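You operate a simulated robot arm through the tools that you are given. There is no shell and no other tool. Be economical: measure what you need, move in short steps, check, and stop when the job is done.

You run a simulated robot arm. Do the job below in one go: nothing can be reset, and whatever is moved stays where it is left.

JOB
Put the blue sanding block from the reel bench on the middle bench. Push the reel bench drawer shut. Fetch the keeper cap and set it on top of the blue buffing block. Any order will do. Set down upright: sanding block, keeper cap.

The check looks at the end state, three seconds after you hand in, the way a careful person would. Anything else that was tipped, shoved, dropped, spilled or broken makes it a failure. A push-on lid holds only when it is set on centred and level and pressed home; a screw cap is set on level and turned clockwise until tight.

ROBOT AND FRAMES
A 6-joint arm with a two-finger parallel gripper on a trunk, on a base that drives. Base frame: it is fixed to the floor where the robot stands at the start and does not move with it; the origin is under the middle of the robot, x ahead of it, y to its left, z up. Readings come in mm, rad, newtons and seconds.
With the tool pointing down near the work surface it reaches from about 580 to 940 mm from the robot's upright axis, wherever it stands. Its first joint turns from -2.601 to 2.601 rad. Places, roughly: buffing block (8x6x4 cm) [-1400, -200, 800]; keeper cap (4x4x5 cm) [-1400, -300, 800]; middle bench [-1100, 500, 800]; reel bench drawer [500, 200, 700]. Payload 3.43 kg.
Tool frame: the origin (TCP) lies between the finger pads and is the grasp point; the fingertips stand 34 mm ahead of it; z points along the fingers, y is the line along which they close. Largest opening 128 mm; finger width 24, thickness 12; the body of the gripper, 48 by 130 mm, starts 96 mm behind the TCP.
Orientation is that of the tool frame in the base frame, as [roll, pitch, yaw] about the fixed x, y, z axes, in that order (R = Rz(yaw) Ry(pitch) Rx(roll)). With the fingers straight down and closing along the base's y, the tool's x points along the base's -x, its y along +y and its z along -z.

CONTROLS
- The arm moves only by the tool step_arm. Its argument "commands" is text: rows parted by semicolons, each of 6 numbers parted by spaces: the shift along the base's x, y, z in mm, then the turn, a rotation vector about the base's x, y, z in rad. In form: tx ty tz wx wy wz; .... A call has 1 to 20 rows; each row shifts and turns the commanded pose from where the row before left it. "jaw" is the gripper command, from -1 (fully open) to 1 (shut), values between in proportion, set as the call begins (left out, the last holds). Each row takes 0.2 s and may step no farther than 50 mm and 0.15 rad from the row before; otherwise, or with a gripper value out of range, the whole call is refused. Where a pose cannot be reached the arm comes as near as it can. A force on the tool above 40 N (or 10 N above the force at the start of the call, whichever is more), or a blocked arm, ends the call early, and 0.2 s more pass. The fingers move at their own pace (about 108 mm/s each) and stop on an object; they squeeze with about 23 N. The grip force told is the motor's: it shows also when the fingers shut on nothing. Time passes only in rows, and 0.2 s behind the last, so rows that do not move let the fingers close. It gives the time, the measured TCP pose, the force on the tool (base axes), the opening and the grip force at its end, in the units of the frame above (readings bear some noise), with the torque about the TCP (base axes, N m) and any sound that the robot's microphone picked up.
- Cameras (640 x 400 px; columns grow to the right, rows downward): "scene" is now at [17.8, 196.7, 1590.5]; the picture's right is [0.53, -0.85, 0.00], its down [-0.79, -0.50, -0.36] and it looks along [0.31, 0.19, -0.93] (base axes); focal length 214 px, centre (320, 200). "wrist" rides on the gripper at [76, -11, -160] in the tool frame; the picture's right is [0.15, 0.99, 0.00], its down [-0.88, 0.13, -0.46] and it looks along [-0.45, 0.07, 0.89] (tool axes); focal length 234 px, centre (320, 200). There is no depth. A picture from a camera that has moved, and an enlarged one, comes with that camera's place and axes in the base frame and with its lens. The place of the scene camera against the robot may be out by one fixed shift of up to 25 mm in any direction.
- capture(camera): a new picture of that camera. It takes no simulated time.
- slide_trunk(by): slides the trunk up (or, below 0, down) by that many mm; the arm and the scene camera ride with it, the base frame stays. It gives what a move gives, with no picture.
- steer(legs): drives the robot by 1 to 6 legs, each [ahead, turn to the left] in mm and rad, along the robot's own axes; the way and the turn of a leg run together, so that a leg with both is an arc; at most 1500 mm and 3.142 rad a leg. The arm and the cameras ride along, it lands a little off, and it stops where it bumps. It gives what a move gives.
- head_to(pan, tilt): turns the head with the scene camera to pan (to the left, within 2.705 rad either way) and tilt (down, from -0.506 to 1.204), counted from straight ahead of the robot. It gives what a move gives.
- enlarge(camera, box): a new picture of the part [left, top, right, bottom] of that camera's present view, enlarged. It takes no simulated time.
- sign_off(): hands the job in; it is judged then, once.

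Go step by step. Nothing tells you exact positions but the pictures and the camera data: compare them with the known pose of the tool, close in by small moves and look again before you grip or let go. The budget is 165 turns and 112 pictures, counting those below and the enlarged ones. Unless the task says otherwise, let go and move clear before handing in, and close with one line.

The tools are called after "Call:" as a command line: name --argument value ..., lists and objects as JSON in quotes. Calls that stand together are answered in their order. step_arm: Moves the arm, as the interface text tells. Its arguments: {"type":"object","properties":{"commands":{"type":"string"},"jaw":{"type":"number"}},"required":["commands"]} The other tools are called the same way: slide_trunk (by) slides the trunk up or down; steer (legs) drives the base; head_to (pan, tilt) turns the head that bears the scene camera; capture (camera) takes a picture; enlarge (camera, box) takes an enlarged picture of a part of a camera's view; sign_off () hands the job in.

At the start:

```text
time_s: 0.0
eef_pos: [427.8, 536.6, 1051.7]
ee_rot: [-3.141, 0.001, 3.133]
ft_force: [0.4, -0.3, -0.3]
ft_torque: [0.01, 0.0, 0.02]
width: 127.8
finger_force: 0.0
trunk travel left (down, up): [-625.0, 85.0]
robot x, y, heading: [-2.5, 0.4, 0.001]
head pan, tilt: [0.562, 1.201]
```

scene: 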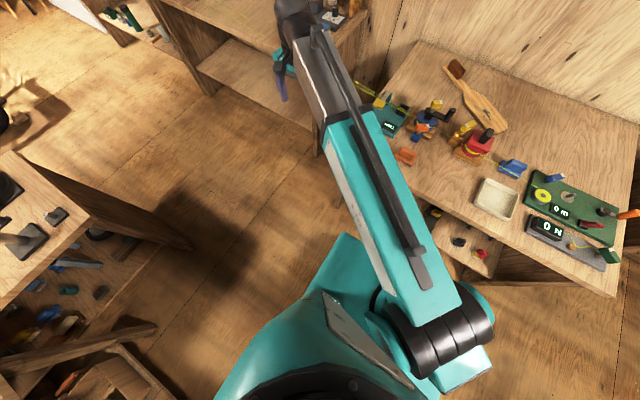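
wrist: 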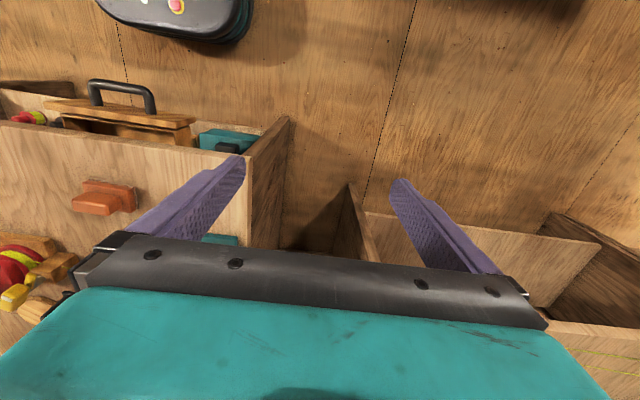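

I see a bench to the front right with clutter and an open drawer under its edge. I will look around with the head to find the reel bench, its drawer and the sanding block.

Call:
head_to --pan 0.0 --tilt 0.9

Call:
capture --camera "scene"

```text
time_s: 1.0
eef_pos: [428.3, 537.9, 1052.4]
ee_rot: [3.142, 0.0, 3.132]
ft_force: [-0.2, -0.5, -0.6]
ft_torque: [-0.01, 0.02, 0.03]
width: 128.0
finger_force: 0.0
trunk travel left (down, up): [-625.0, 85.0]
robot x, y, heading: [2.0, -1.1, -0.003]
head pan, tilt: [0.0, 0.901]
```

```text
109 pictures are left
camera scene: at [45.9, 167.0, 1610.3], right [0.0, -1.0, 0.0], down [-0.78, 0.0, -0.62], along [0.62, 0.0, -0.78], focal length 214 px, centre (320, 200)
```

scene: 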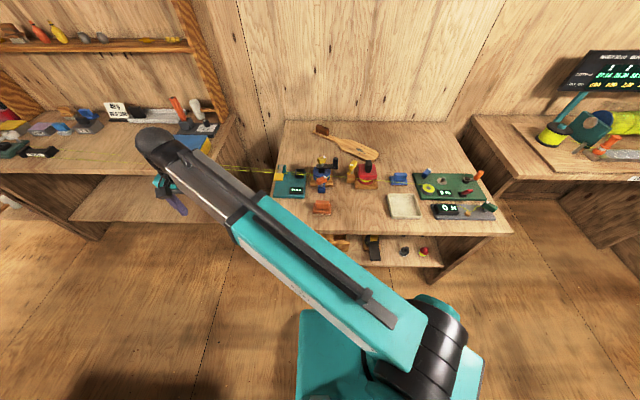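

The bench ahead (x~500–900) is likely the reel bench. I enlarge it to find the drawer and the sanding block.

Call:
enlarge --camera "scene" --box '[260, 110, 520, 272]'

Call:
enlarge --camera "scene" --box '[0, 80, 240, 230]'

```text
2.46 times, centred on (390, 191) of scene
camera zoom: at [45.9, 167.0, 1610.3], right [0.0, -1.0, 0.0], down [-0.78, 0.0, -0.62], along [0.62, 0.0, -0.78], focal length 528 px, centre (148, 222)
```

zoom: 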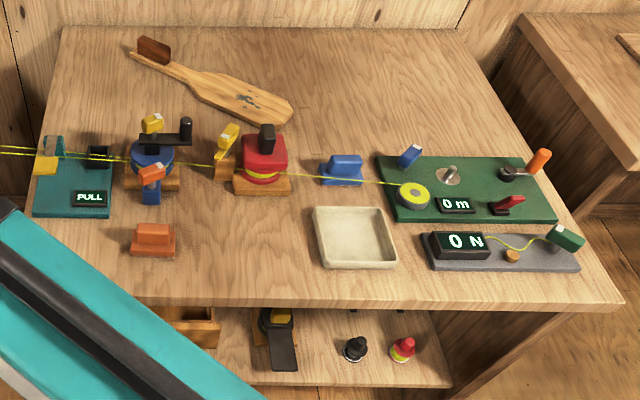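

```text
2.67 times, centred on (120, 155) of scene
camera zoom: at [45.9, 167.0, 1610.3], right [0.0, -1.0, 0.0], down [-0.78, 0.0, -0.62], along [0.62, 0.0, -0.78], focal length 572 px, centre (853, 320)
```

zoom: 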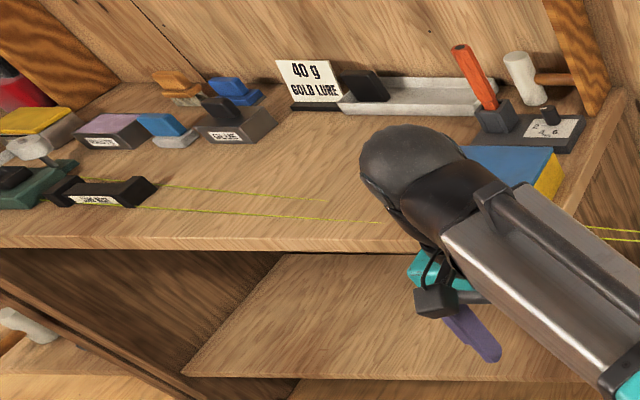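

The reel bench has a fishing line along it, close to the blue sanding block near (800,-230). The arm hides the drawer, so I move the arm to the right to look.

Call:
step_arm --commands "9 -48 0 0 0 0;9 -48 0 0 0 0;9 -48 0 0 0 0;9 -48 0 0 0 0;9 -48 0 0 0 0;9 -48 0 0 0 0;9 -48 0 0 0 0;9 -48 0 0 0 0;9 -48 0 0 0 0;9 -48 0 0 0 0;9 -48 0 0 0 0;9 -48 0 0 0 0;9 -48 0 0 0 0;9 -48 0 0 0 0;9 -48 0 0 0 0;9 -48 0 0 0 0;9 -48 0 0 0 0"

Call:
capture --camera "scene"

Call:
capture --camera "wrist"

```text
time_s: 2.4
eef_pos: [487.2, 248.9, 1051.8]
ee_rot: [3.137, 0.007, 3.118]
ft_force: [-0.9, 1.3, -0.1]
ft_torque: [0.02, 0.02, -0.01]
width: 127.8
finger_force: 0.1
out of reach, approached as far as the arm can: row 6, 7
trunk travel left (down, up): [-625.0, 85.0]
robot x, y, heading: [-1.0, 0.8, 0.004]
head pan, tilt: [0.0, 0.901]
stopped in row 7: the force on the tool passed its limit at 63 N (the readings are from after the stop); the commanded pose is now the measured one
```

```text
106 pictures are left
camera scene: at [46.0, 167.5, 1610.2], right [0.0, -1.0, 0.0], down [-0.78, 0.0, -0.62], along [0.62, 0.0, -0.78], focal length 214 px, centre (320, 200)
```

scene: 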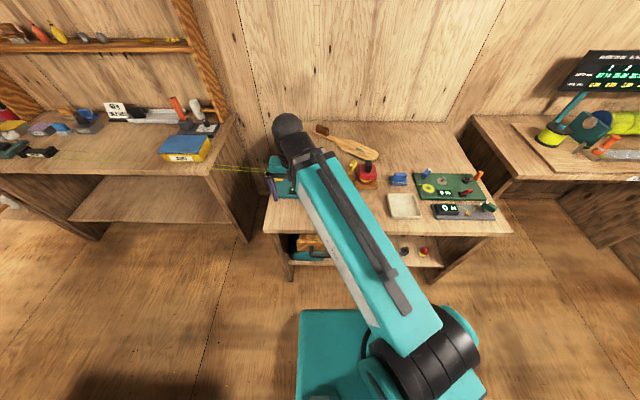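

```text
105 pictures are left
camera wrist: at [411.6, 239.2, 1210.9], right [-0.13, 0.99, 0.0], down [0.88, 0.11, 0.46], along [0.46, 0.06, -0.89], focal length 234 px, centre (320, 200)
```

wrist: 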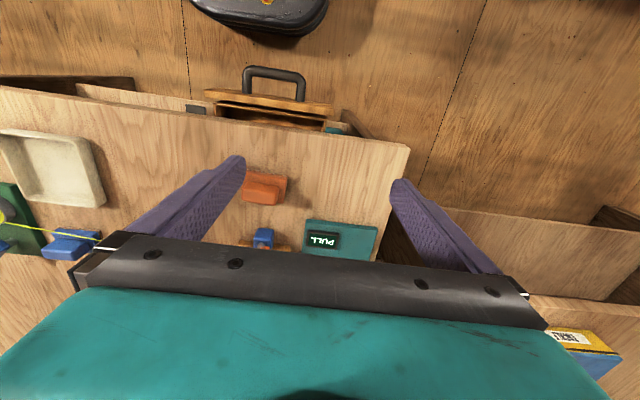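

The drawer with a black handle sticks out under the bench front near (430,150). Now I look behind at the other benches.

Call:
head_to --pan 2.7 --tilt 0.6

Call:
capture --camera "scene"

Call:
head_to --pan -2.6 --tilt 0.6

Call:
capture --camera "scene"

```text
time_s: 4.8
eef_pos: [488.8, 247.9, 1052.3]
ee_rot: [3.137, 0.007, 3.12]
ft_force: [0.7, 1.1, -0.7]
ft_torque: [0.0, 0.04, 0.06]
width: 128.0
finger_force: 0.0
trunk travel left (down, up): [-625.0, 85.0]
robot x, y, heading: [1.4, 3.6, -0.004]
head pan, tilt: [2.7, 0.6]
```

```text
104 pictures are left
camera scene: at [-109.4, 204.7, 1635.1], right [0.43, 0.9, 0.0], down [0.51, -0.24, -0.82], along [-0.75, 0.35, -0.57], focal length 214 px, centre (320, 200)
```

scene: 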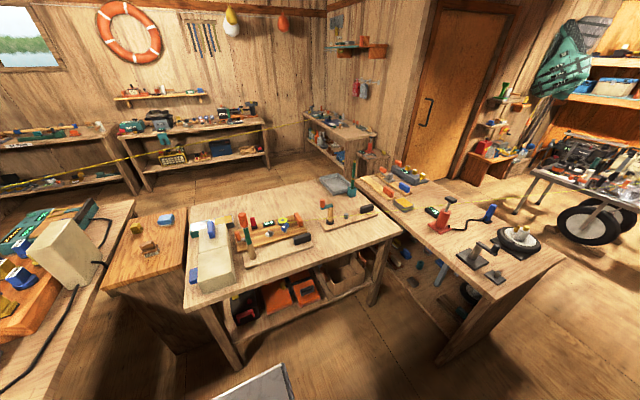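

```text
time_s: 9.0
eef_pos: [488.3, 248.5, 1052.0]
ee_rot: [3.138, 0.007, 3.121]
ft_force: [0.0, 1.2, -1.0]
ft_torque: [-0.06, 0.01, -0.03]
width: 128.2
finger_force: 0.0
trunk travel left (down, up): [-625.0, 85.0]
robot x, y, heading: [1.4, -1.1, -0.001]
head pan, tilt: [-2.601, 0.6]
```

```text
103 pictures are left
camera scene: at [-105.2, 121.3, 1635.1], right [-0.52, 0.86, 0.0], down [0.48, 0.29, -0.83], along [-0.71, -0.43, -0.56], focal length 214 px, centre (320, 200)
```

scene: 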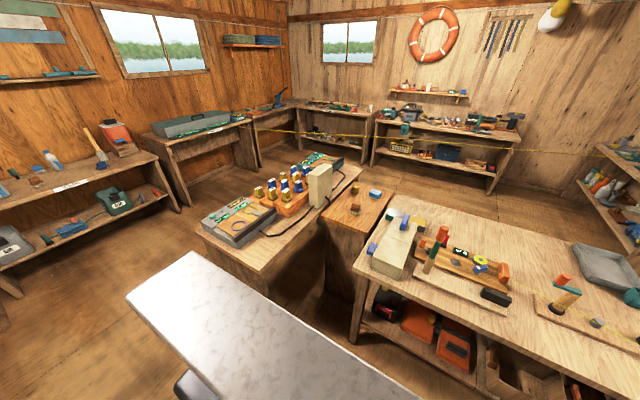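

The middle bench is the one behind with the wooden jigs. The buffing block and keeper cap are on the small pedestal beside it, so I enlarge those.

Call:
enlarge --camera "scene" --box '[310, 170, 470, 270]'

Call:
enlarge --camera "scene" --box '[320, 180, 640, 380]'

```text
4.00 times, centred on (390, 220) of scene
camera zoom: at [-105.2, 121.3, 1635.1], right [-0.52, 0.86, 0.0], down [0.48, 0.29, -0.83], along [-0.71, -0.43, -0.56], focal length 858 px, centre (40, 120)
```

zoom: 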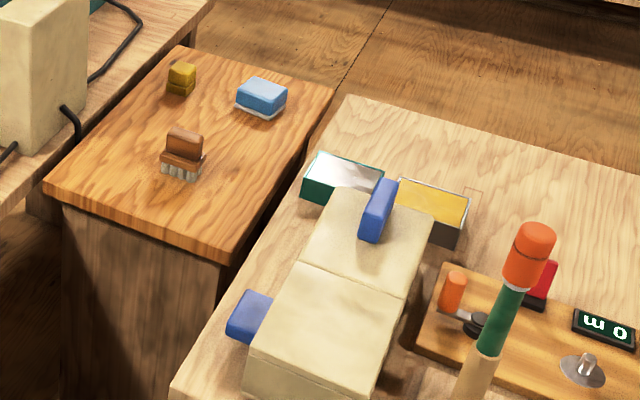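

```text
2.00 times, centred on (480, 280) of scene
camera zoom: at [-105.2, 121.3, 1635.1], right [-0.52, 0.86, 0.0], down [0.48, 0.29, -0.83], along [-0.71, -0.43, -0.56], focal length 429 px, centre (0, 40)
```

zoom: 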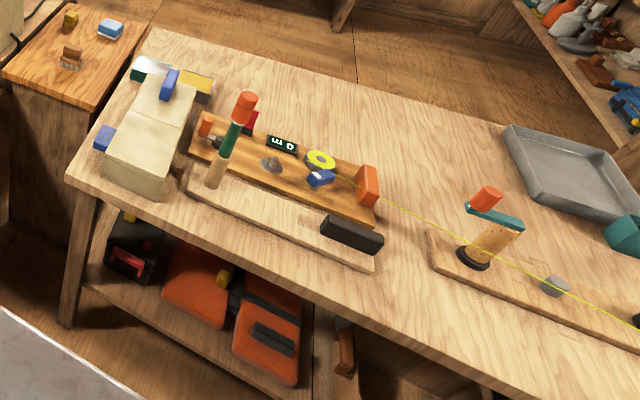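

The keeper cap is the small yellow piece and the buffing block the light-blue one, both on the pedestal. I now move the gripper to view the sanding block on the reel bench from above.

Call:
step_arm --commands "30 0 10 0 0 0;30 0 20 0 0 0;30 0 20 0 0 0;20 -40 0 0 0 0;5 -45 0 0 0 0;5 -45 0 0 0 0;5 -45 0 0 0 0;5 -45 0 0 0 0;5 -45 0 0 0 0;5 -45 0 0 0 0;5 -45 0 0 0 0;5 -45 0 0 0 0;5 -45 0 0 0 0;10 -20 0 0 0 0"

Call:
capture --camera "wrist"

Call:
head_to --pan 0.1 --tilt 0.9

Call:
capture --camera "scene"

```text
time_s: 9.5
eef_pos: [528.0, 249.0, 1065.3]
ee_rot: [3.133, 0.016, 3.114]
ft_force: [7.0, 0.7, -7.7]
ft_torque: [0.1, 0.31, 0.09]
width: 128.1
finger_force: 0.0
trunk travel left (down, up): [-625.0, 85.0]
robot x, y, heading: [6.0, -2.2, -0.004]
head pan, tilt: [-2.601, 0.6]
stopped in row 2: the force on the tool passed its limit at 52 N (the readings are from after the stop); the commanded pose is now the measured one
```

```text
100 pictures are left
camera wrist: at [450.7, 240.0, 1224.7], right [-0.12, 0.99, 0.01], down [0.88, 0.1, 0.47], along [0.47, 0.06, -0.88], focal length 234 px, centre (320, 200)
```

wrist: 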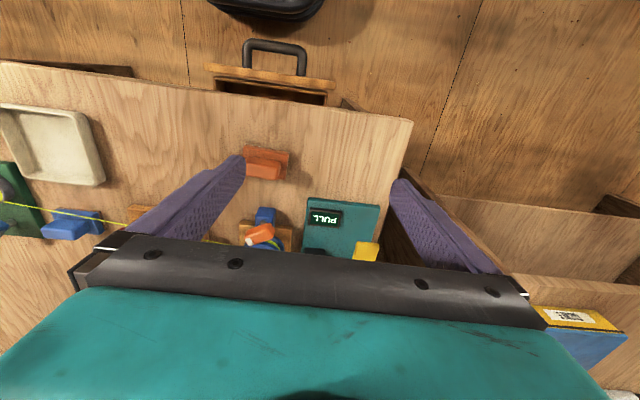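

```text
time_s: 11.9
eef_pos: [527.9, 249.5, 1065.4]
ee_rot: [3.135, 0.015, 3.114]
ft_force: [10.2, 4.5, -19.3]
ft_torque: [-0.53, -0.07, -0.27]
width: 127.9
finger_force: 0.1
trunk travel left (down, up): [-625.0, 85.0]
robot x, y, heading: [1.6, -1.7, -0.006]
head pan, tilt: [0.099, 0.901]
```

```text
99 pictures are left
camera scene: at [45.7, 174.4, 1610.3], right [0.1, -0.99, 0.0], down [-0.78, -0.08, -0.62], along [0.62, 0.06, -0.78], focal length 214 px, centre (320, 200)
```

scene: 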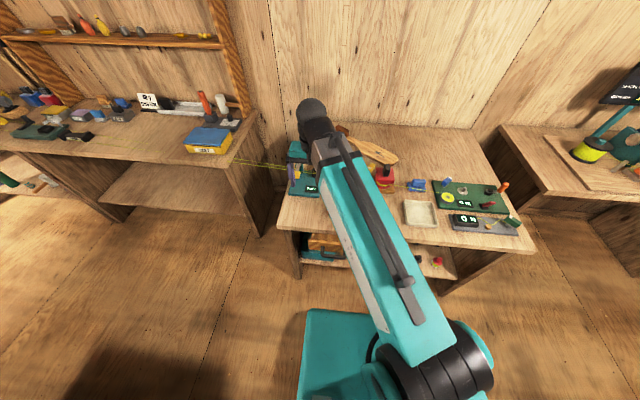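

The force persists and no object is at that height, so the folded arm is probably touching itself at short reach. I move radially outward and check.

Call:
step_arm --commands "8 20 0 0 0 0;15 25 0 0 0 0;20 25 0 0 0 0"

```text
time_s: 12.7
eef_pos: [570.5, 322.5, 1066.9]
ee_rot: [3.135, 0.013, 3.114]
ft_force: [0.1, 0.3, 0.3]
ft_torque: [0.0, -0.02, 0.01]
width: 128.1
finger_force: 0.2
trunk travel left (down, up): [-625.0, 85.0]
robot x, y, heading: [1.0, 0.5, -0.005]
head pan, tilt: [0.099, 0.901]
```

That freed it. Now I arc around at a radius of about 690.

Call:
step_arm --commands "30 0 0 0 0 0;30 -30 0 0 0 0;20 -40 0 0 0 0;15 -45 0 0 0 0;10 -45 0 0 0 0;10 -45 0 0 0 0;5 -45 0 0 0 0;0 -45 0 0 0 0;0 -45 0 0 0 0;0 -45 0 0 0 0;0 -45 0 0 0 0;0 -45 0 0 0 0;0 -45 0 0 0 0"

Call:
capture --camera "wrist"

Call:
capture --camera "scene"

```text
time_s: 15.5
eef_pos: [696.1, -201.1, 1063.1]
ee_rot: [3.132, 0.012, 3.114]
ft_force: [-0.3, 0.0, -0.1]
ft_torque: [0.0, 0.0, 0.0]
width: 127.8
finger_force: 0.0
trunk travel left (down, up): [-625.0, 85.0]
robot x, y, heading: [-0.5, -5.3, -0.003]
head pan, tilt: [0.099, 0.901]
```

```text
98 pictures are left
camera wrist: at [618.6, -211.6, 1221.8], right [-0.12, 0.99, 0.01], down [0.88, 0.1, 0.47], along [0.46, 0.06, -0.88], focal length 234 px, centre (320, 200)
```

wrist: 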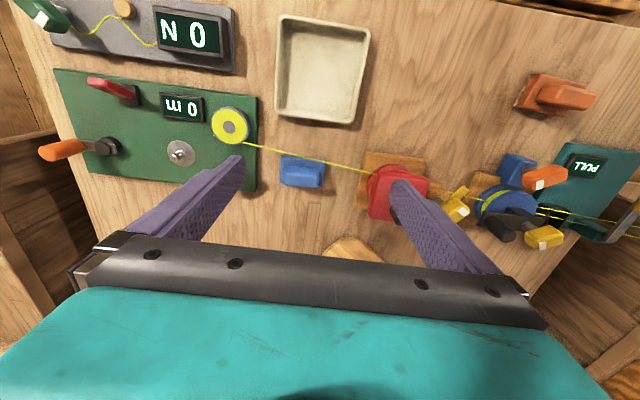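

```text
97 pictures are left
camera scene: at [45.7, 174.0, 1610.4], right [0.1, -0.99, 0.0], down [-0.78, -0.08, -0.62], along [0.62, 0.06, -0.78], focal length 214 px, centre (320, 200)
```

scene: 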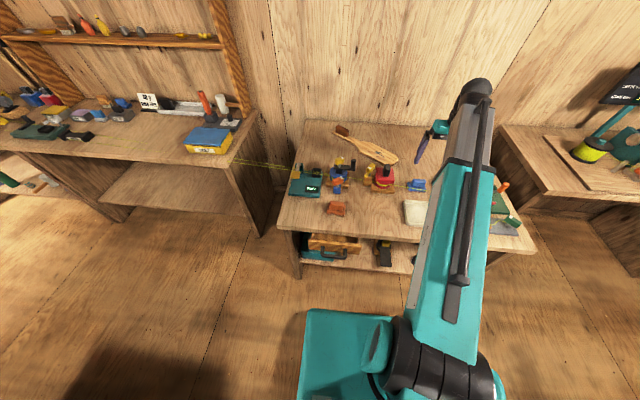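

The blue sanding block is just behind the fishing line, seen from the robot. I enlarge it.

Call:
enlarge --camera "wrist" --box '[210, 90, 450, 240]'

Call:
enlarge --camera "scene" --box '[280, 150, 440, 275]'

```text
2.67 times, centred on (330, 165) of wrist
camera zoom: at [618.6, -211.6, 1221.8], right [-0.12, 0.99, 0.01], down [0.88, 0.1, 0.47], along [0.46, 0.06, -0.88], focal length 624 px, centre (293, 293)
```

zoom: 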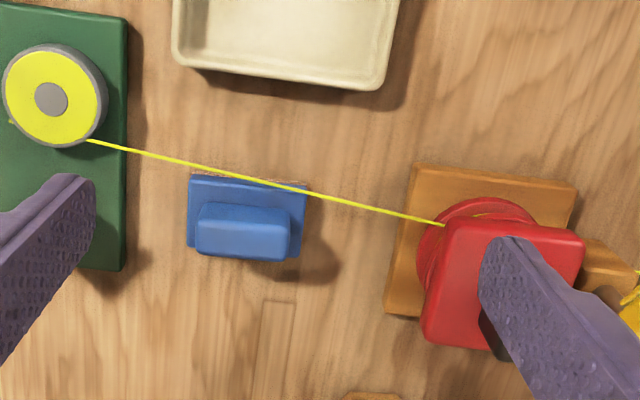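

```text
3.20 times, centred on (360, 212) of scene
camera zoom: at [45.7, 174.0, 1610.4], right [0.1, -0.99, 0.0], down [-0.78, -0.08, -0.62], along [0.62, 0.06, -0.78], focal length 686 px, centre (192, 160)
```

zoom: 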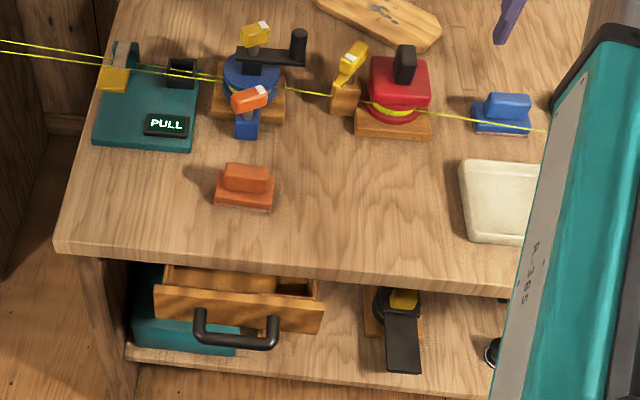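

The bench top is about z=797, the block is centred near (774,-223), and the line runs at about x=748, z≈825, perhaps just over the block's near edge. I go lower for a sharper view, with the orientation trued.

Call:
step_arm --commands "20 -6 -25 -0.0096 0.012 0.027;20 -6 -25 0 0 0;20 -5 -25 0 0 0;19 -5 -25 0 0 0" --jaw -0.45

Call:
capture --camera "wrist"

```text
time_s: 16.5
eef_pos: [771.9, -221.7, 965.0]
ee_rot: [-3.14, 0.001, 3.142]
ft_force: [-0.5, 0.3, -0.4]
ft_torque: [-0.04, 0.01, 0.06]
width: 92.7
finger_force: 0.1
trunk travel left (down, up): [-625.0, 85.0]
robot x, y, heading: [3.0, -1.7, -0.004]
head pan, tilt: [0.099, 0.901]
```

```text
94 pictures are left
camera wrist: at [696.3, -232.3, 1124.3], right [-0.15, 0.99, 0.0], down [0.88, 0.13, 0.46], along [0.45, 0.06, -0.89], focal length 234 px, centre (320, 200)
```

wrist: 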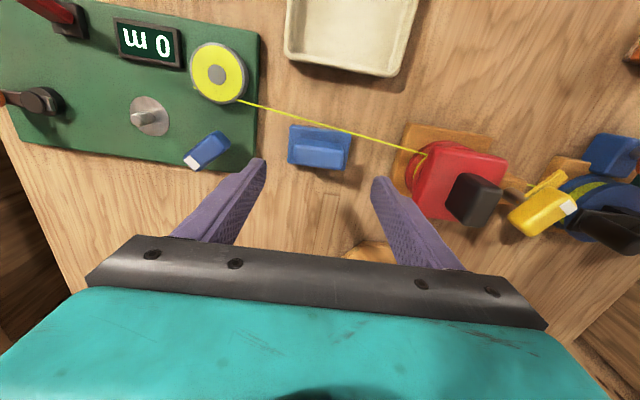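

Call:
enlarge --camera "wrist" --box '[240, 90, 400, 190]'

```text
4.00 times, centred on (320, 140) of wrist
camera zoom: at [696.3, -232.3, 1124.3], right [-0.15, 0.99, 0.0], down [0.88, 0.13, 0.46], along [0.45, 0.06, -0.89], focal length 937 px, centre (320, 440)
```

zoom: 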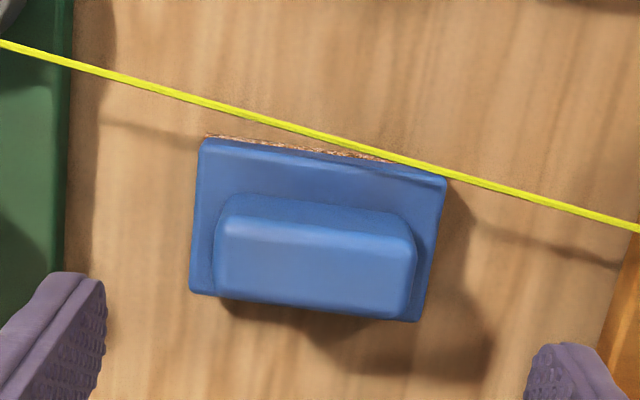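

The line lies about 5 mm in front of the block and about 25 mm above its base, so after gripping I will draw the block back (+x) before lifting. Now I descend around the base.

Call:
step_arm --commands "4 -2 -35 0 0 0;1 0 -35 0 0 0;0 0 -30 0 0 0;0 0 -15 0 0 0;0 0 -8 0 0 0" --jaw -0.58

Call:
capture --camera "wrist"

```text
time_s: 17.7
eef_pos: [775.8, -225.6, 842.1]
ee_rot: [-3.14, 0.001, -3.141]
ft_force: [-0.3, -0.1, 0.3]
ft_torque: [0.01, 0.01, -0.01]
width: 101.3
finger_force: 0.0
trunk travel left (down, up): [-625.0, 85.0]
robot x, y, heading: [-2.3, -3.3, -0.004]
head pan, tilt: [0.099, 0.901]
```

```text
92 pictures are left
camera wrist: at [700.6, -235.0, 1003.0], right [-0.15, 0.99, 0.0], down [0.88, 0.13, 0.46], along [0.45, 0.06, -0.89], focal length 234 px, centre (320, 200)
```

wrist: 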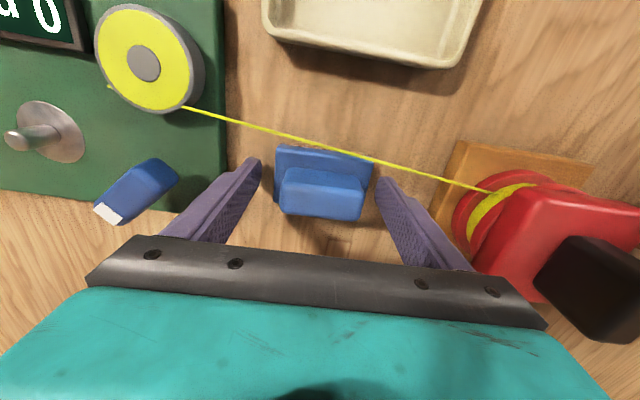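

The fingers straddle the base and clear the line. I close now.

Call:
step_arm --commands "0 0 -2 0 0 0;0 0 0 0 0 0;0 0 0 0 0 0;0 0 0 0 0 0" --jaw 1

Call:
capture --camera "wrist"

```text
time_s: 18.7
eef_pos: [776.5, -224.4, 842.4]
ee_rot: [-3.14, 0.003, 3.14]
ft_force: [2.4, 1.8, 13.1]
ft_torque: [0.3, 0.14, -0.04]
width: 79.4
finger_force: 23.3
trunk travel left (down, up): [-625.0, 85.0]
robot x, y, heading: [-0.3, -2.4, -0.003]
head pan, tilt: [0.099, 0.901]
```

```text
91 pictures are left
camera wrist: at [700.3, -235.0, 1002.4], right [-0.15, 0.99, 0.0], down [0.88, 0.13, 0.46], along [0.45, 0.06, -0.89], focal length 234 px, centre (320, 200)
```

wrist: 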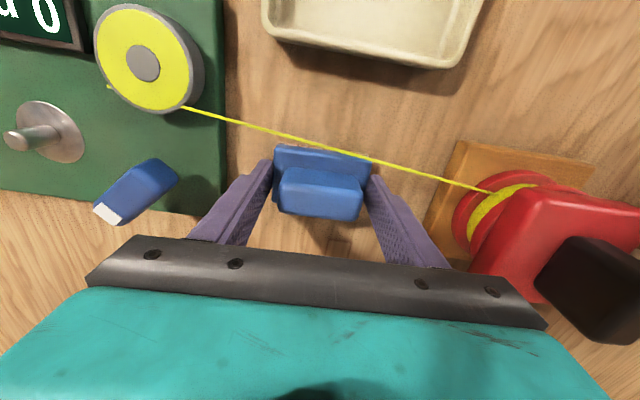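

The block is gripped (79 mm). I ease it up 2 mm, draw it back +x away from the line, then lift.

Call:
step_arm --commands "0 0 3 0 0 0;10 0 1 0 0 0;12 0 1 0 0 0;12 0 4 0 0 0"

Call:
capture --camera "wrist"

```text
time_s: 19.7
eef_pos: [810.6, -223.8, 850.0]
ee_rot: [-3.14, 0.003, 3.14]
ft_force: [0.5, -1.2, -0.2]
ft_torque: [0.01, 0.0, -0.02]
width: 80.5
finger_force: 0.1
trunk travel left (down, up): [-625.0, 85.0]
robot x, y, heading: [0.5, -2.3, -0.001]
head pan, tilt: [0.099, 0.901]
```

```text
90 pictures are left
camera wrist: at [734.8, -235.2, 1009.6], right [-0.15, 0.99, 0.0], down [0.88, 0.13, 0.46], along [0.45, 0.06, -0.89], focal length 234 px, centre (320, 200)
```

wrist: 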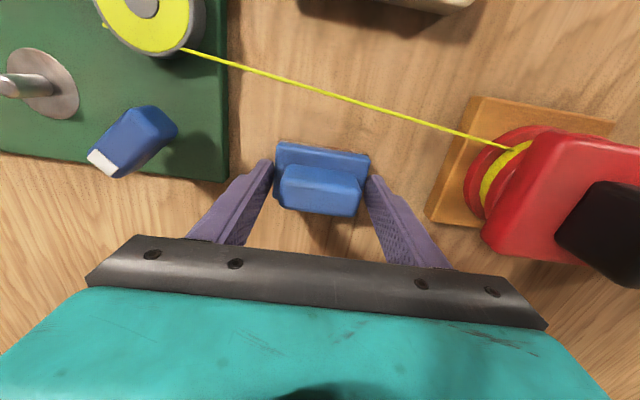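

The grip force reads zero although the jaw is commanded shut. I wait a moment and re-read.

Call:
step_arm --commands "0 0 0 0 0 0;0 0 0 0 0 0" --jaw 1

Call:
enlarge --camera "wrist" --box '[220, 120, 420, 245]'

```text
time_s: 20.3
eef_pos: [808.8, -225.0, 849.5]
ee_rot: [-3.139, 0.002, 3.141]
ft_force: [0.1, -1.2, 0.5]
ft_torque: [0.06, 0.02, 0.0]
width: 79.4
finger_force: 22.7
trunk travel left (down, up): [-625.0, 85.0]
robot x, y, heading: [-3.5, -1.8, -0.004]
head pan, tilt: [0.099, 0.901]
```

```text
3.20 times, centred on (320, 182) of wrist
camera zoom: at [734.5, -235.2, 1009.6], right [-0.15, 0.99, 0.0], down [0.88, 0.13, 0.46], along [0.45, 0.06, -0.89], focal length 749 px, centre (320, 256)
```

zoom: 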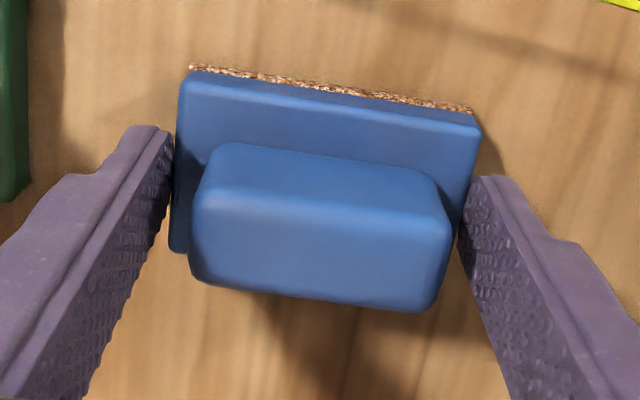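

The grip is firm again; I'll pass jaw=1 on every call. I lift straight up.

Call:
step_arm --commands "0 0 15 0 0 0;0 0 30 0 0 0;0 0 40 0 0 0;0 0 40 0 0 0;0 0 40 0 0 0;0 0 40 0 0 0" --jaw 1

Call:
capture --camera "wrist"

```text
time_s: 21.7
eef_pos: [811.6, -223.7, 1054.5]
ee_rot: [-3.14, 0.002, -3.141]
ft_force: [0.2, 0.6, -1.4]
ft_torque: [-0.03, -0.01, -0.03]
width: 79.7
finger_force: 23.5
trunk travel left (down, up): [-625.0, 85.0]
robot x, y, heading: [-0.5, -1.6, 0.004]
head pan, tilt: [0.099, 0.901]
```

```text
88 pictures are left
camera wrist: at [736.3, -234.2, 1215.2], right [-0.15, 0.99, 0.0], down [0.88, 0.13, 0.46], along [0.45, 0.06, -0.89], focal length 234 px, centre (320, 200)
```

wrist: 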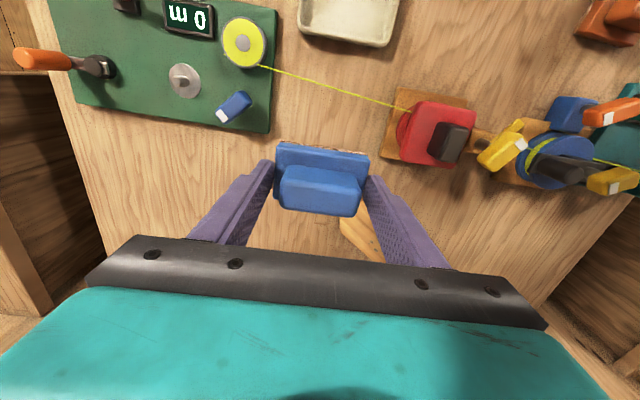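

The sanding block is held. Before driving I need the base footprint and the room behind, so I look down at different pans.

Call:
head_to --pan 1.9 --tilt 1.2

Call:
capture --camera "scene"

Call:
head_to --pan 2.7 --tilt 1.1

Call:
capture --camera "scene"

Call:
head_to --pan -2.7 --tilt 1.0

Call:
capture --camera "scene"

```text
time_s: 23.5
eef_pos: [812.9, -224.0, 1054.7]
ee_rot: [-3.141, 0.0, -3.141]
ft_force: [1.7, 0.8, -1.4]
ft_torque: [0.0, 0.02, 0.0]
width: 79.7
finger_force: 23.1
trunk travel left (down, up): [-625.0, 85.0]
robot x, y, heading: [-1.1, -1.2, -0.002]
head pan, tilt: [1.901, 1.201]
```

```text
87 pictures are left
camera scene: at [-47.3, 219.7, 1590.5], right [0.95, 0.32, 0.0], down [0.3, -0.88, -0.36], along [-0.12, 0.34, -0.93], focal length 214 px, centre (320, 200)
```

scene: 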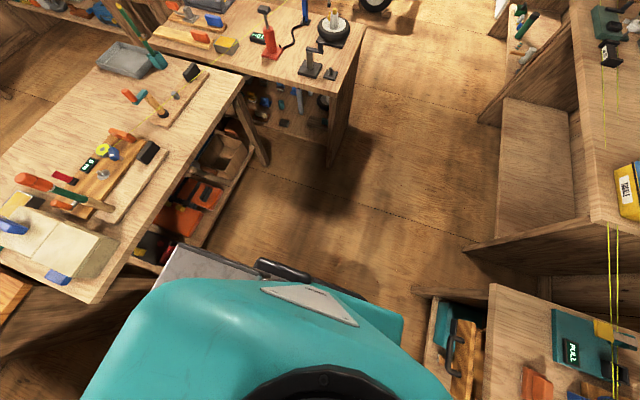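

```text
time_s: 24.6
eef_pos: [811.7, -224.2, 1054.1]
ee_rot: [-3.141, 0.001, -3.14]
ft_force: [0.0, -1.1, -1.1]
ft_torque: [0.01, 0.01, 0.01]
width: 79.7
finger_force: 23.2
trunk travel left (down, up): [-625.0, 85.0]
robot x, y, heading: [0.4, 0.0, -0.003]
head pan, tilt: [2.7, 1.1]
```

```text
86 pictures are left
camera scene: at [-86.3, 193.8, 1596.5], right [0.43, 0.9, 0.0], down [0.81, -0.38, -0.45], along [-0.41, 0.19, -0.89], focal length 214 px, centre (320, 200)
```

scene: 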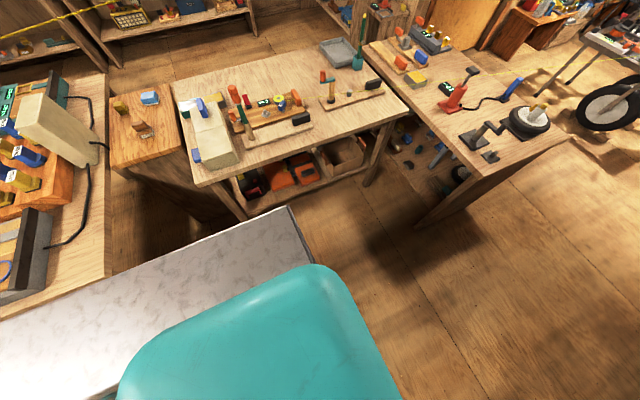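

```text
time_s: 28.8
eef_pos: [811.7, -223.3, 1055.2]
ee_rot: [-3.14, 0.002, -3.141]
ft_force: [0.7, 0.1, -0.8]
ft_torque: [-0.01, 0.04, -0.04]
width: 79.5
finger_force: 22.7
trunk travel left (down, up): [-625.0, 85.0]
robot x, y, heading: [0.9, -4.8, 0.003]
head pan, tilt: [-2.7, 1.0]
```

```text
85 pictures are left
camera scene: at [-92.2, 137.0, 1603.1], right [-0.43, 0.9, 0.0], down [0.76, 0.36, -0.54], along [-0.49, -0.23, -0.84], focal length 214 px, centre (320, 200)
```

scene: 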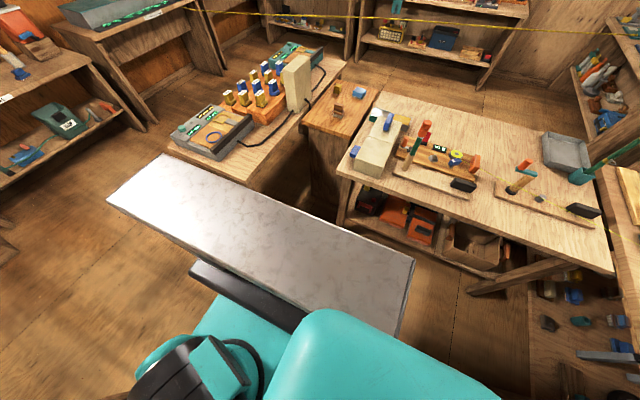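

The white slab and teal shapes are the robot's own torso. I raise the trunk, bring the arm in to about 690 mm, back up a little and turn around with the block held.

Call:
slide_trunk --by 80

Call:
step_arm --commands "-30 30 0 0 0 0;-30 30 0 0 0 0;-30 40 0 0 0 0;-20 40 0 0 0 0;0 45 0 0 0 0;0 40 0 0 0 0" --jaw 1

Call:
steer --legs '[[-200, 0], [0, 1.5]]'

Call:
head_to --pan 0.9 --tilt 0.9

Call:
capture --camera "scene"

```text
time_s: 30.0
eef_pos: [811.8, -224.3, 1133.2]
ee_rot: [-3.141, 0.001, -3.141]
ft_force: [1.4, -0.7, -1.5]
ft_torque: [0.0, 0.03, -0.02]
width: 79.6
finger_force: 23.3
trunk travel left (down, up): [-705.0, 5.0]
robot x, y, heading: [2.3, -1.8, -0.002]
head pan, tilt: [-2.7, 1.0]
```

```text
time_s: 31.4
eef_pos: [707.1, 1.7, 1136.3]
ee_rot: [-3.14, 0.001, 3.141]
ft_force: [0.7, 0.1, -1.7]
ft_torque: [-0.05, -0.03, 0.0]
width: 79.7
finger_force: 23.1
trunk travel left (down, up): [-705.0, 5.0]
robot x, y, heading: [2.0, -1.8, -0.003]
head pan, tilt: [-2.7, 1.0]
```

```text
time_s: 38.3
eef_pos: [-182.2, 703.1, 1135.6]
ee_rot: [-3.139, 0.0, -1.602]
ft_force: [0.0, 1.4, -2.4]
ft_torque: [0.0, -0.02, 0.01]
width: 79.2
finger_force: 22.7
trunk travel left (down, up): [-705.0, 5.0]
robot x, y, heading: [-226.4, -4.9, 1.535]
head pan, tilt: [-2.7, 1.0]
```

```text
time_s: 41.3
eef_pos: [-182.0, 703.0, 1135.7]
ee_rot: [-3.14, 0.002, -1.601]
ft_force: [-0.3, -0.2, -1.4]
ft_torque: [0.0, 0.02, 0.01]
width: 79.5
finger_force: 23.2
trunk travel left (down, up): [-705.0, 5.0]
robot x, y, heading: [-229.6, -1.0, 1.531]
head pan, tilt: [0.901, 0.901]
```

```text
84 pictures are left
camera scene: at [-443.7, 7.7, 1690.3], right [0.65, 0.76, 0.0], down [0.59, -0.51, -0.62], along [-0.47, 0.4, -0.78], focal length 214 px, centre (320, 200)
```

scene: 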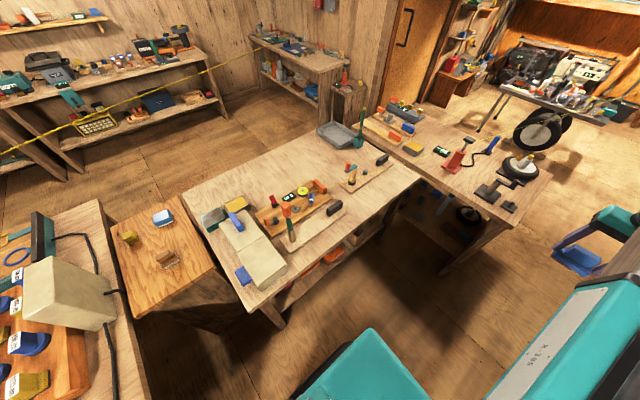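

Call:
enlarge --camera "scene" --box '[170, 110, 430, 272]'

Call:
enlarge --camera "scene" --box '[90, 190, 330, 340]'

```text
2.46 times, centred on (300, 191) of scene
camera zoom: at [-443.7, 7.7, 1690.3], right [0.65, 0.76, 0.0], down [0.59, -0.51, -0.62], along [-0.47, 0.4, -0.78], focal length 528 px, centre (369, 222)
```

zoom: 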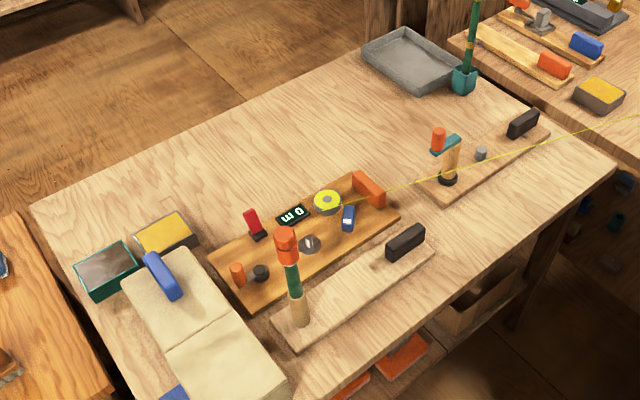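

```text
2.67 times, centred on (210, 265) of scene
camera zoom: at [-443.7, 7.7, 1690.3], right [0.65, 0.76, 0.0], down [0.59, -0.51, -0.62], along [-0.47, 0.4, -0.78], focal length 572 px, centre (613, 27)
```

zoom: 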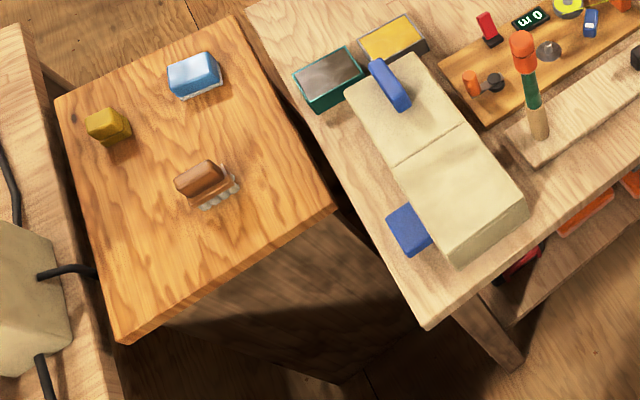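

The free back half of the middle bench, around (-1250,400), is a good spot, and a post of about z 1070 stands near (-886,215). I drive forward in y, then turn to face the bench.

Call:
steer --legs '[[430, 0], [0, 1.61]]'

Call:
head_to --pan 0.0 --tilt 1.0

Call:
capture --camera "scene"

Call:
capture --camera "wrist"

```text
time_s: 49.6
eef_pos: [-916.3, 472.0, 1134.9]
ee_rot: [-3.139, 0.002, -0.017]
ft_force: [0.5, -0.5, -0.7]
ft_torque: [-0.01, 0.03, -0.01]
width: 79.4
finger_force: 23.2
trunk travel left (down, up): [-705.0, 5.0]
robot x, y, heading: [-211.7, 402.2, 3.113]
head pan, tilt: [0.901, 0.901]
```

```text
time_s: 50.8
eef_pos: [-916.9, 472.4, 1135.8]
ee_rot: [-3.14, 0.002, -0.017]
ft_force: [0.4, -0.8, -0.7]
ft_torque: [0.0, 0.04, -0.02]
width: 79.4
finger_force: 22.9
trunk travel left (down, up): [-705.0, 5.0]
robot x, y, heading: [-209.7, 402.2, 3.11]
head pan, tilt: [0.0, 1.0]
```

```text
81 pictures are left
camera scene: at [-227.3, 231.2, 1683.1], right [0.03, 1.0, 0.0], down [0.84, -0.03, -0.54], along [-0.54, 0.02, -0.84], focal length 214 px, centre (320, 200)
```

scene: 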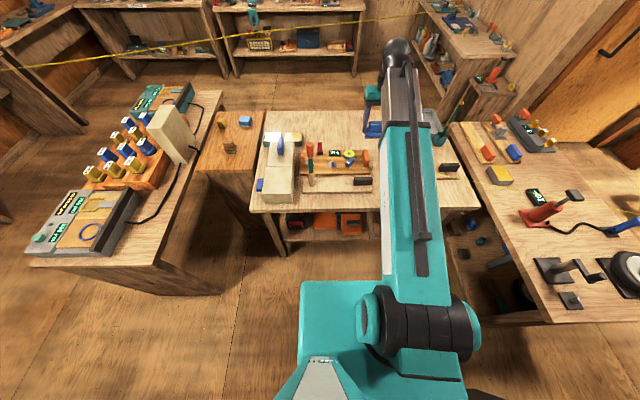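

```text
80 pictures are left
camera wrist: at [-840.3, 482.0, 1296.1], right [0.13, -0.99, 0.0], down [-0.88, -0.12, 0.46], along [-0.45, -0.06, -0.89], focal length 234 px, centre (320, 200)
```

wrist: 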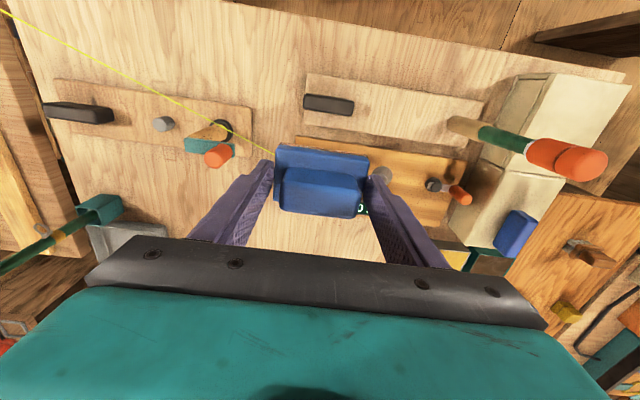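

The bench front edge is at x≈-743 and the base front is no more than about 330 mm ahead of the axis. I advance 140 mm and look at the back area.

Call:
steer --legs '[[140, 0]]'

Call:
step_arm --commands "-40 -10 0 0 0 0;-40 -10 0 0 0 0;-40 -10 0 0 0 0;-30 0 0 0 0 0" --jaw 1

Call:
capture --camera "wrist"

Call:
capture --camera "scene"

```text
time_s: 52.2
eef_pos: [-1057.8, 476.3, 1135.0]
ee_rot: [-3.14, 0.0, -0.02]
ft_force: [0.3, -0.6, -1.3]
ft_torque: [0.0, -0.06, 0.01]
width: 79.1
finger_force: 22.7
trunk travel left (down, up): [-705.0, 5.0]
robot x, y, heading: [-351.6, 406.3, 3.109]
head pan, tilt: [0.0, 1.0]
```

```text
time_s: 53.2
eef_pos: [-1208.2, 446.0, 1137.0]
ee_rot: [-3.139, 0.0, -0.02]
ft_force: [0.1, -0.4, -1.2]
ft_torque: [0.0, 0.01, 0.0]
width: 79.6
finger_force: 22.6
trunk travel left (down, up): [-705.0, 5.0]
robot x, y, heading: [-352.1, 404.8, 3.108]
head pan, tilt: [0.0, 1.0]
```

```text
79 pictures are left
camera wrist: at [-1130.6, 456.5, 1297.2], right [0.13, -0.99, 0.0], down [-0.88, -0.11, 0.46], along [-0.45, -0.06, -0.89], focal length 234 px, centre (320, 200)
```

wrist: 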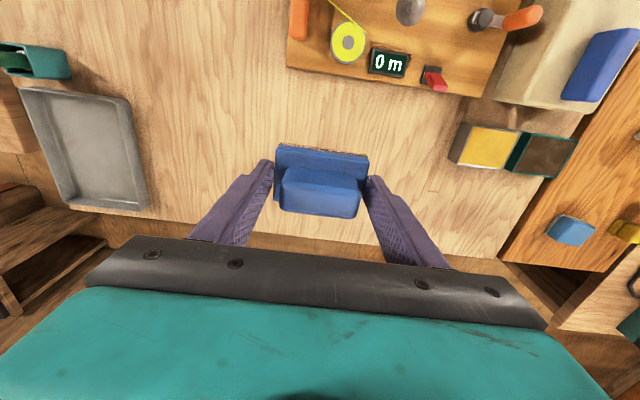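

```text
78 pictures are left
camera scene: at [-367.7, 235.9, 1683.1], right [0.03, 1.0, 0.0], down [0.84, -0.03, -0.54], along [-0.54, 0.02, -0.84], focal length 214 px, centre (320, 200)
```

scene: 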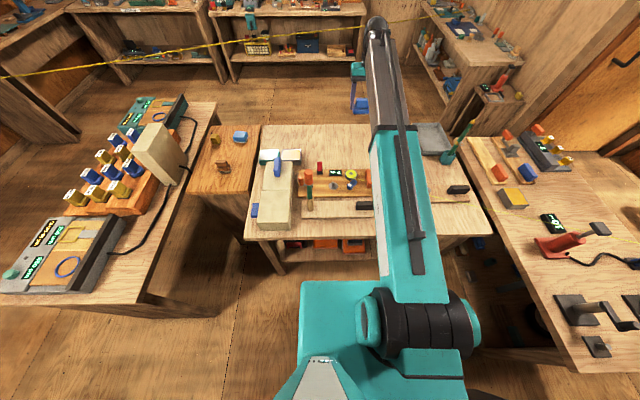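

The area behind the jig is clear (x from -1125 to -1480). I lower the trunk and then descend with the block at about (-1215,446).

Call:
slide_trunk --by -80

Call:
step_arm --commands "-7 0 -40 0 0 0.02;0 0 -40 0 0 0;0 0 -40 0 0 0;0 0 -40 0 0 0;0 0 -25 0 0 0" --jaw 1

Call:
capture --camera "wrist"

```text
time_s: 54.4
eef_pos: [-1206.4, 445.8, 1058.3]
ee_rot: [-3.14, 0.002, -0.02]
ft_force: [-1.2, 0.8, -1.2]
ft_torque: [0.0, -0.01, 0.01]
width: 79.5
finger_force: 23.7
trunk travel left (down, up): [-625.0, 85.0]
robot x, y, heading: [-347.9, 409.3, 3.111]
head pan, tilt: [0.0, 1.0]
```

```text
time_s: 55.5
eef_pos: [-1215.8, 445.1, 872.7]
ee_rot: [-3.14, 0.001, 0.002]
ft_force: [0.7, -0.8, -2.3]
ft_torque: [0.01, -0.05, 0.02]
width: 79.7
finger_force: 22.8
trunk travel left (down, up): [-625.0, 85.0]
robot x, y, heading: [-354.8, 407.5, 3.11]
head pan, tilt: [0.0, 1.0]
```

```text
77 pictures are left
camera wrist: at [-1138.5, 457.1, 1033.4], right [0.15, -0.99, 0.0], down [-0.88, -0.13, 0.46], along [-0.45, -0.07, -0.89], focal length 234 px, centre (320, 200)
```

wrist: 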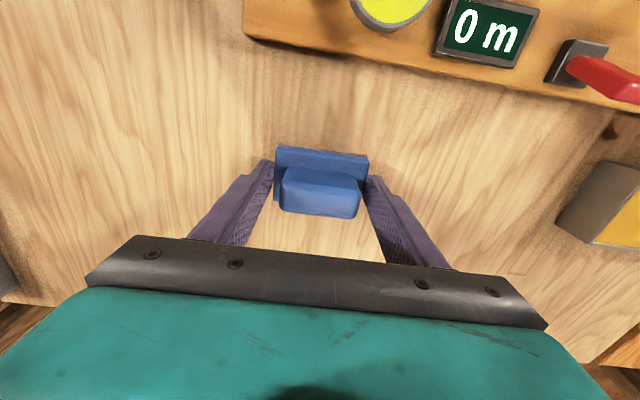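

Clear all round. I go down in small steps watching the force.

Call:
step_arm --commands "0 0 -10 0 0 0;0 0 -8 0 0 0;0 0 -4 0 0 0;0 0 -3 0 0 0;0 0 0 0 0 0" --jaw 1

Call:
step_arm --commands "0 0 -2 0 0 0;0 0 -1 0 0 0;0 0 0 0 0 0" --jaw 1

```text
time_s: 56.8
eef_pos: [-1214.9, 444.6, 849.0]
ee_rot: [-3.14, 0.004, 0.003]
ft_force: [-3.6, -0.2, 11.3]
ft_torque: [-0.08, -0.13, 0.0]
width: 79.6
finger_force: 22.7
trunk travel left (down, up): [-625.0, 85.0]
robot x, y, heading: [-349.7, 409.1, 3.106]
head pan, tilt: [0.0, 1.0]
```

```text
time_s: 57.5
eef_pos: [-1214.4, 445.1, 845.9]
ee_rot: [-3.139, 0.004, 0.001]
ft_force: [-6.3, -3.2, 21.4]
ft_torque: [-0.16, 0.22, -0.01]
width: 79.7
finger_force: 23.0
trunk travel left (down, up): [-625.0, 85.0]
robot x, y, heading: [-350.5, 406.3, 3.11]
head pan, tilt: [0.0, 1.0]
```

The block is in contact with the bench. I relieve the force slightly, release, and rise.

Call:
step_arm --commands "0 0 2 0 0 0;0 0 0 0 0 0" --jaw 1

Call:
step_arm --commands "0 0 0 0 0 0;0 0 0 0 0 0;0 0 0 0 0 0;0 0 10 0 0 0;0 0 30 0 0 0;0 0 40 0 0 0;0 0 50 0 0 0;0 0 50 0 0 0" --jaw -0.6

Call:
capture --camera "wrist"

```text
time_s: 58.1
eef_pos: [-1213.0, 445.6, 846.8]
ee_rot: [-3.14, 0.0, 0.002]
ft_force: [-3.0, -1.9, 7.7]
ft_torque: [-0.18, 0.41, 0.02]
width: 79.6
finger_force: 23.0
trunk travel left (down, up): [-625.0, 85.0]
robot x, y, heading: [-354.9, 406.5, 3.112]
head pan, tilt: [0.0, 1.0]
```

```text
time_s: 60.0
eef_pos: [-1216.3, 447.3, 1027.5]
ee_rot: [-3.14, 0.002, 0.002]
ft_force: [0.2, 0.6, 0.7]
ft_torque: [0.0, 0.01, -0.01]
width: 102.5
finger_force: 0.0
trunk travel left (down, up): [-625.0, 85.0]
robot x, y, heading: [-352.3, 407.8, 3.112]
head pan, tilt: [0.0, 1.0]
```

```text
76 pictures are left
camera wrist: at [-1140.6, 458.3, 1187.6], right [0.15, -0.99, 0.0], down [-0.88, -0.13, 0.46], along [-0.45, -0.07, -0.89], focal length 234 px, centre (320, 200)
```

wrist: 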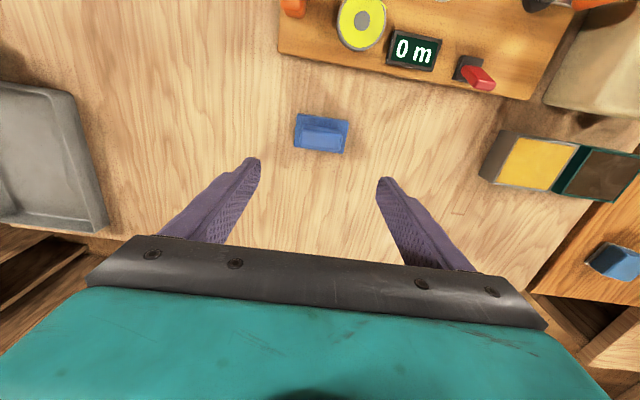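

The sanding block stands on the middle bench. Next is the cap at about (-1350,-330) and the buffing block at about (-1374,-188): I retract, raise the trunk and drive round to the front of the pedestal gap.

Call:
step_arm --commands "30 0 10 0 0 0;45 0 0 0 0 0;45 0 0 0 0 0;40 0 0 0 0 0" --jaw -0.6

Call:
slide_trunk --by 84

Call:
steer --legs '[[-200, 0], [0, 1.57], [530, 0]]'

```text
time_s: 61.0
eef_pos: [-1054.6, 445.5, 1036.3]
ee_rot: [-3.141, 0.001, -0.001]
ft_force: [0.1, 0.0, -0.1]
ft_torque: [-0.02, 0.0, 0.0]
width: 102.3
finger_force: 0.0
trunk travel left (down, up): [-625.0, 85.0]
robot x, y, heading: [-352.9, 405.3, 3.11]
head pan, tilt: [0.0, 1.0]
```

```text
time_s: 62.1
eef_pos: [-1056.3, 444.7, 1120.7]
ee_rot: [-3.141, 0.0, 0.001]
ft_force: [0.0, -0.5, -0.7]
ft_torque: [0.02, -0.04, 0.03]
width: 102.4
finger_force: 0.1
trunk travel left (down, up): [-709.0, 1.0]
robot x, y, heading: [-353.7, 402.4, 3.107]
head pan, tilt: [0.0, 1.0]
```

```text
time_s: 72.1
eef_pos: [-214.2, -827.7, 1121.0]
ee_rot: [-3.139, 0.001, 1.568]
ft_force: [0.0, 0.4, 0.4]
ft_torque: [0.0, -0.05, -0.01]
width: 102.2
finger_force: 0.1
trunk travel left (down, up): [-709.0, 1.0]
robot x, y, heading: [-161.2, -127.6, -1.618]
head pan, tilt: [0.0, 1.0]
```

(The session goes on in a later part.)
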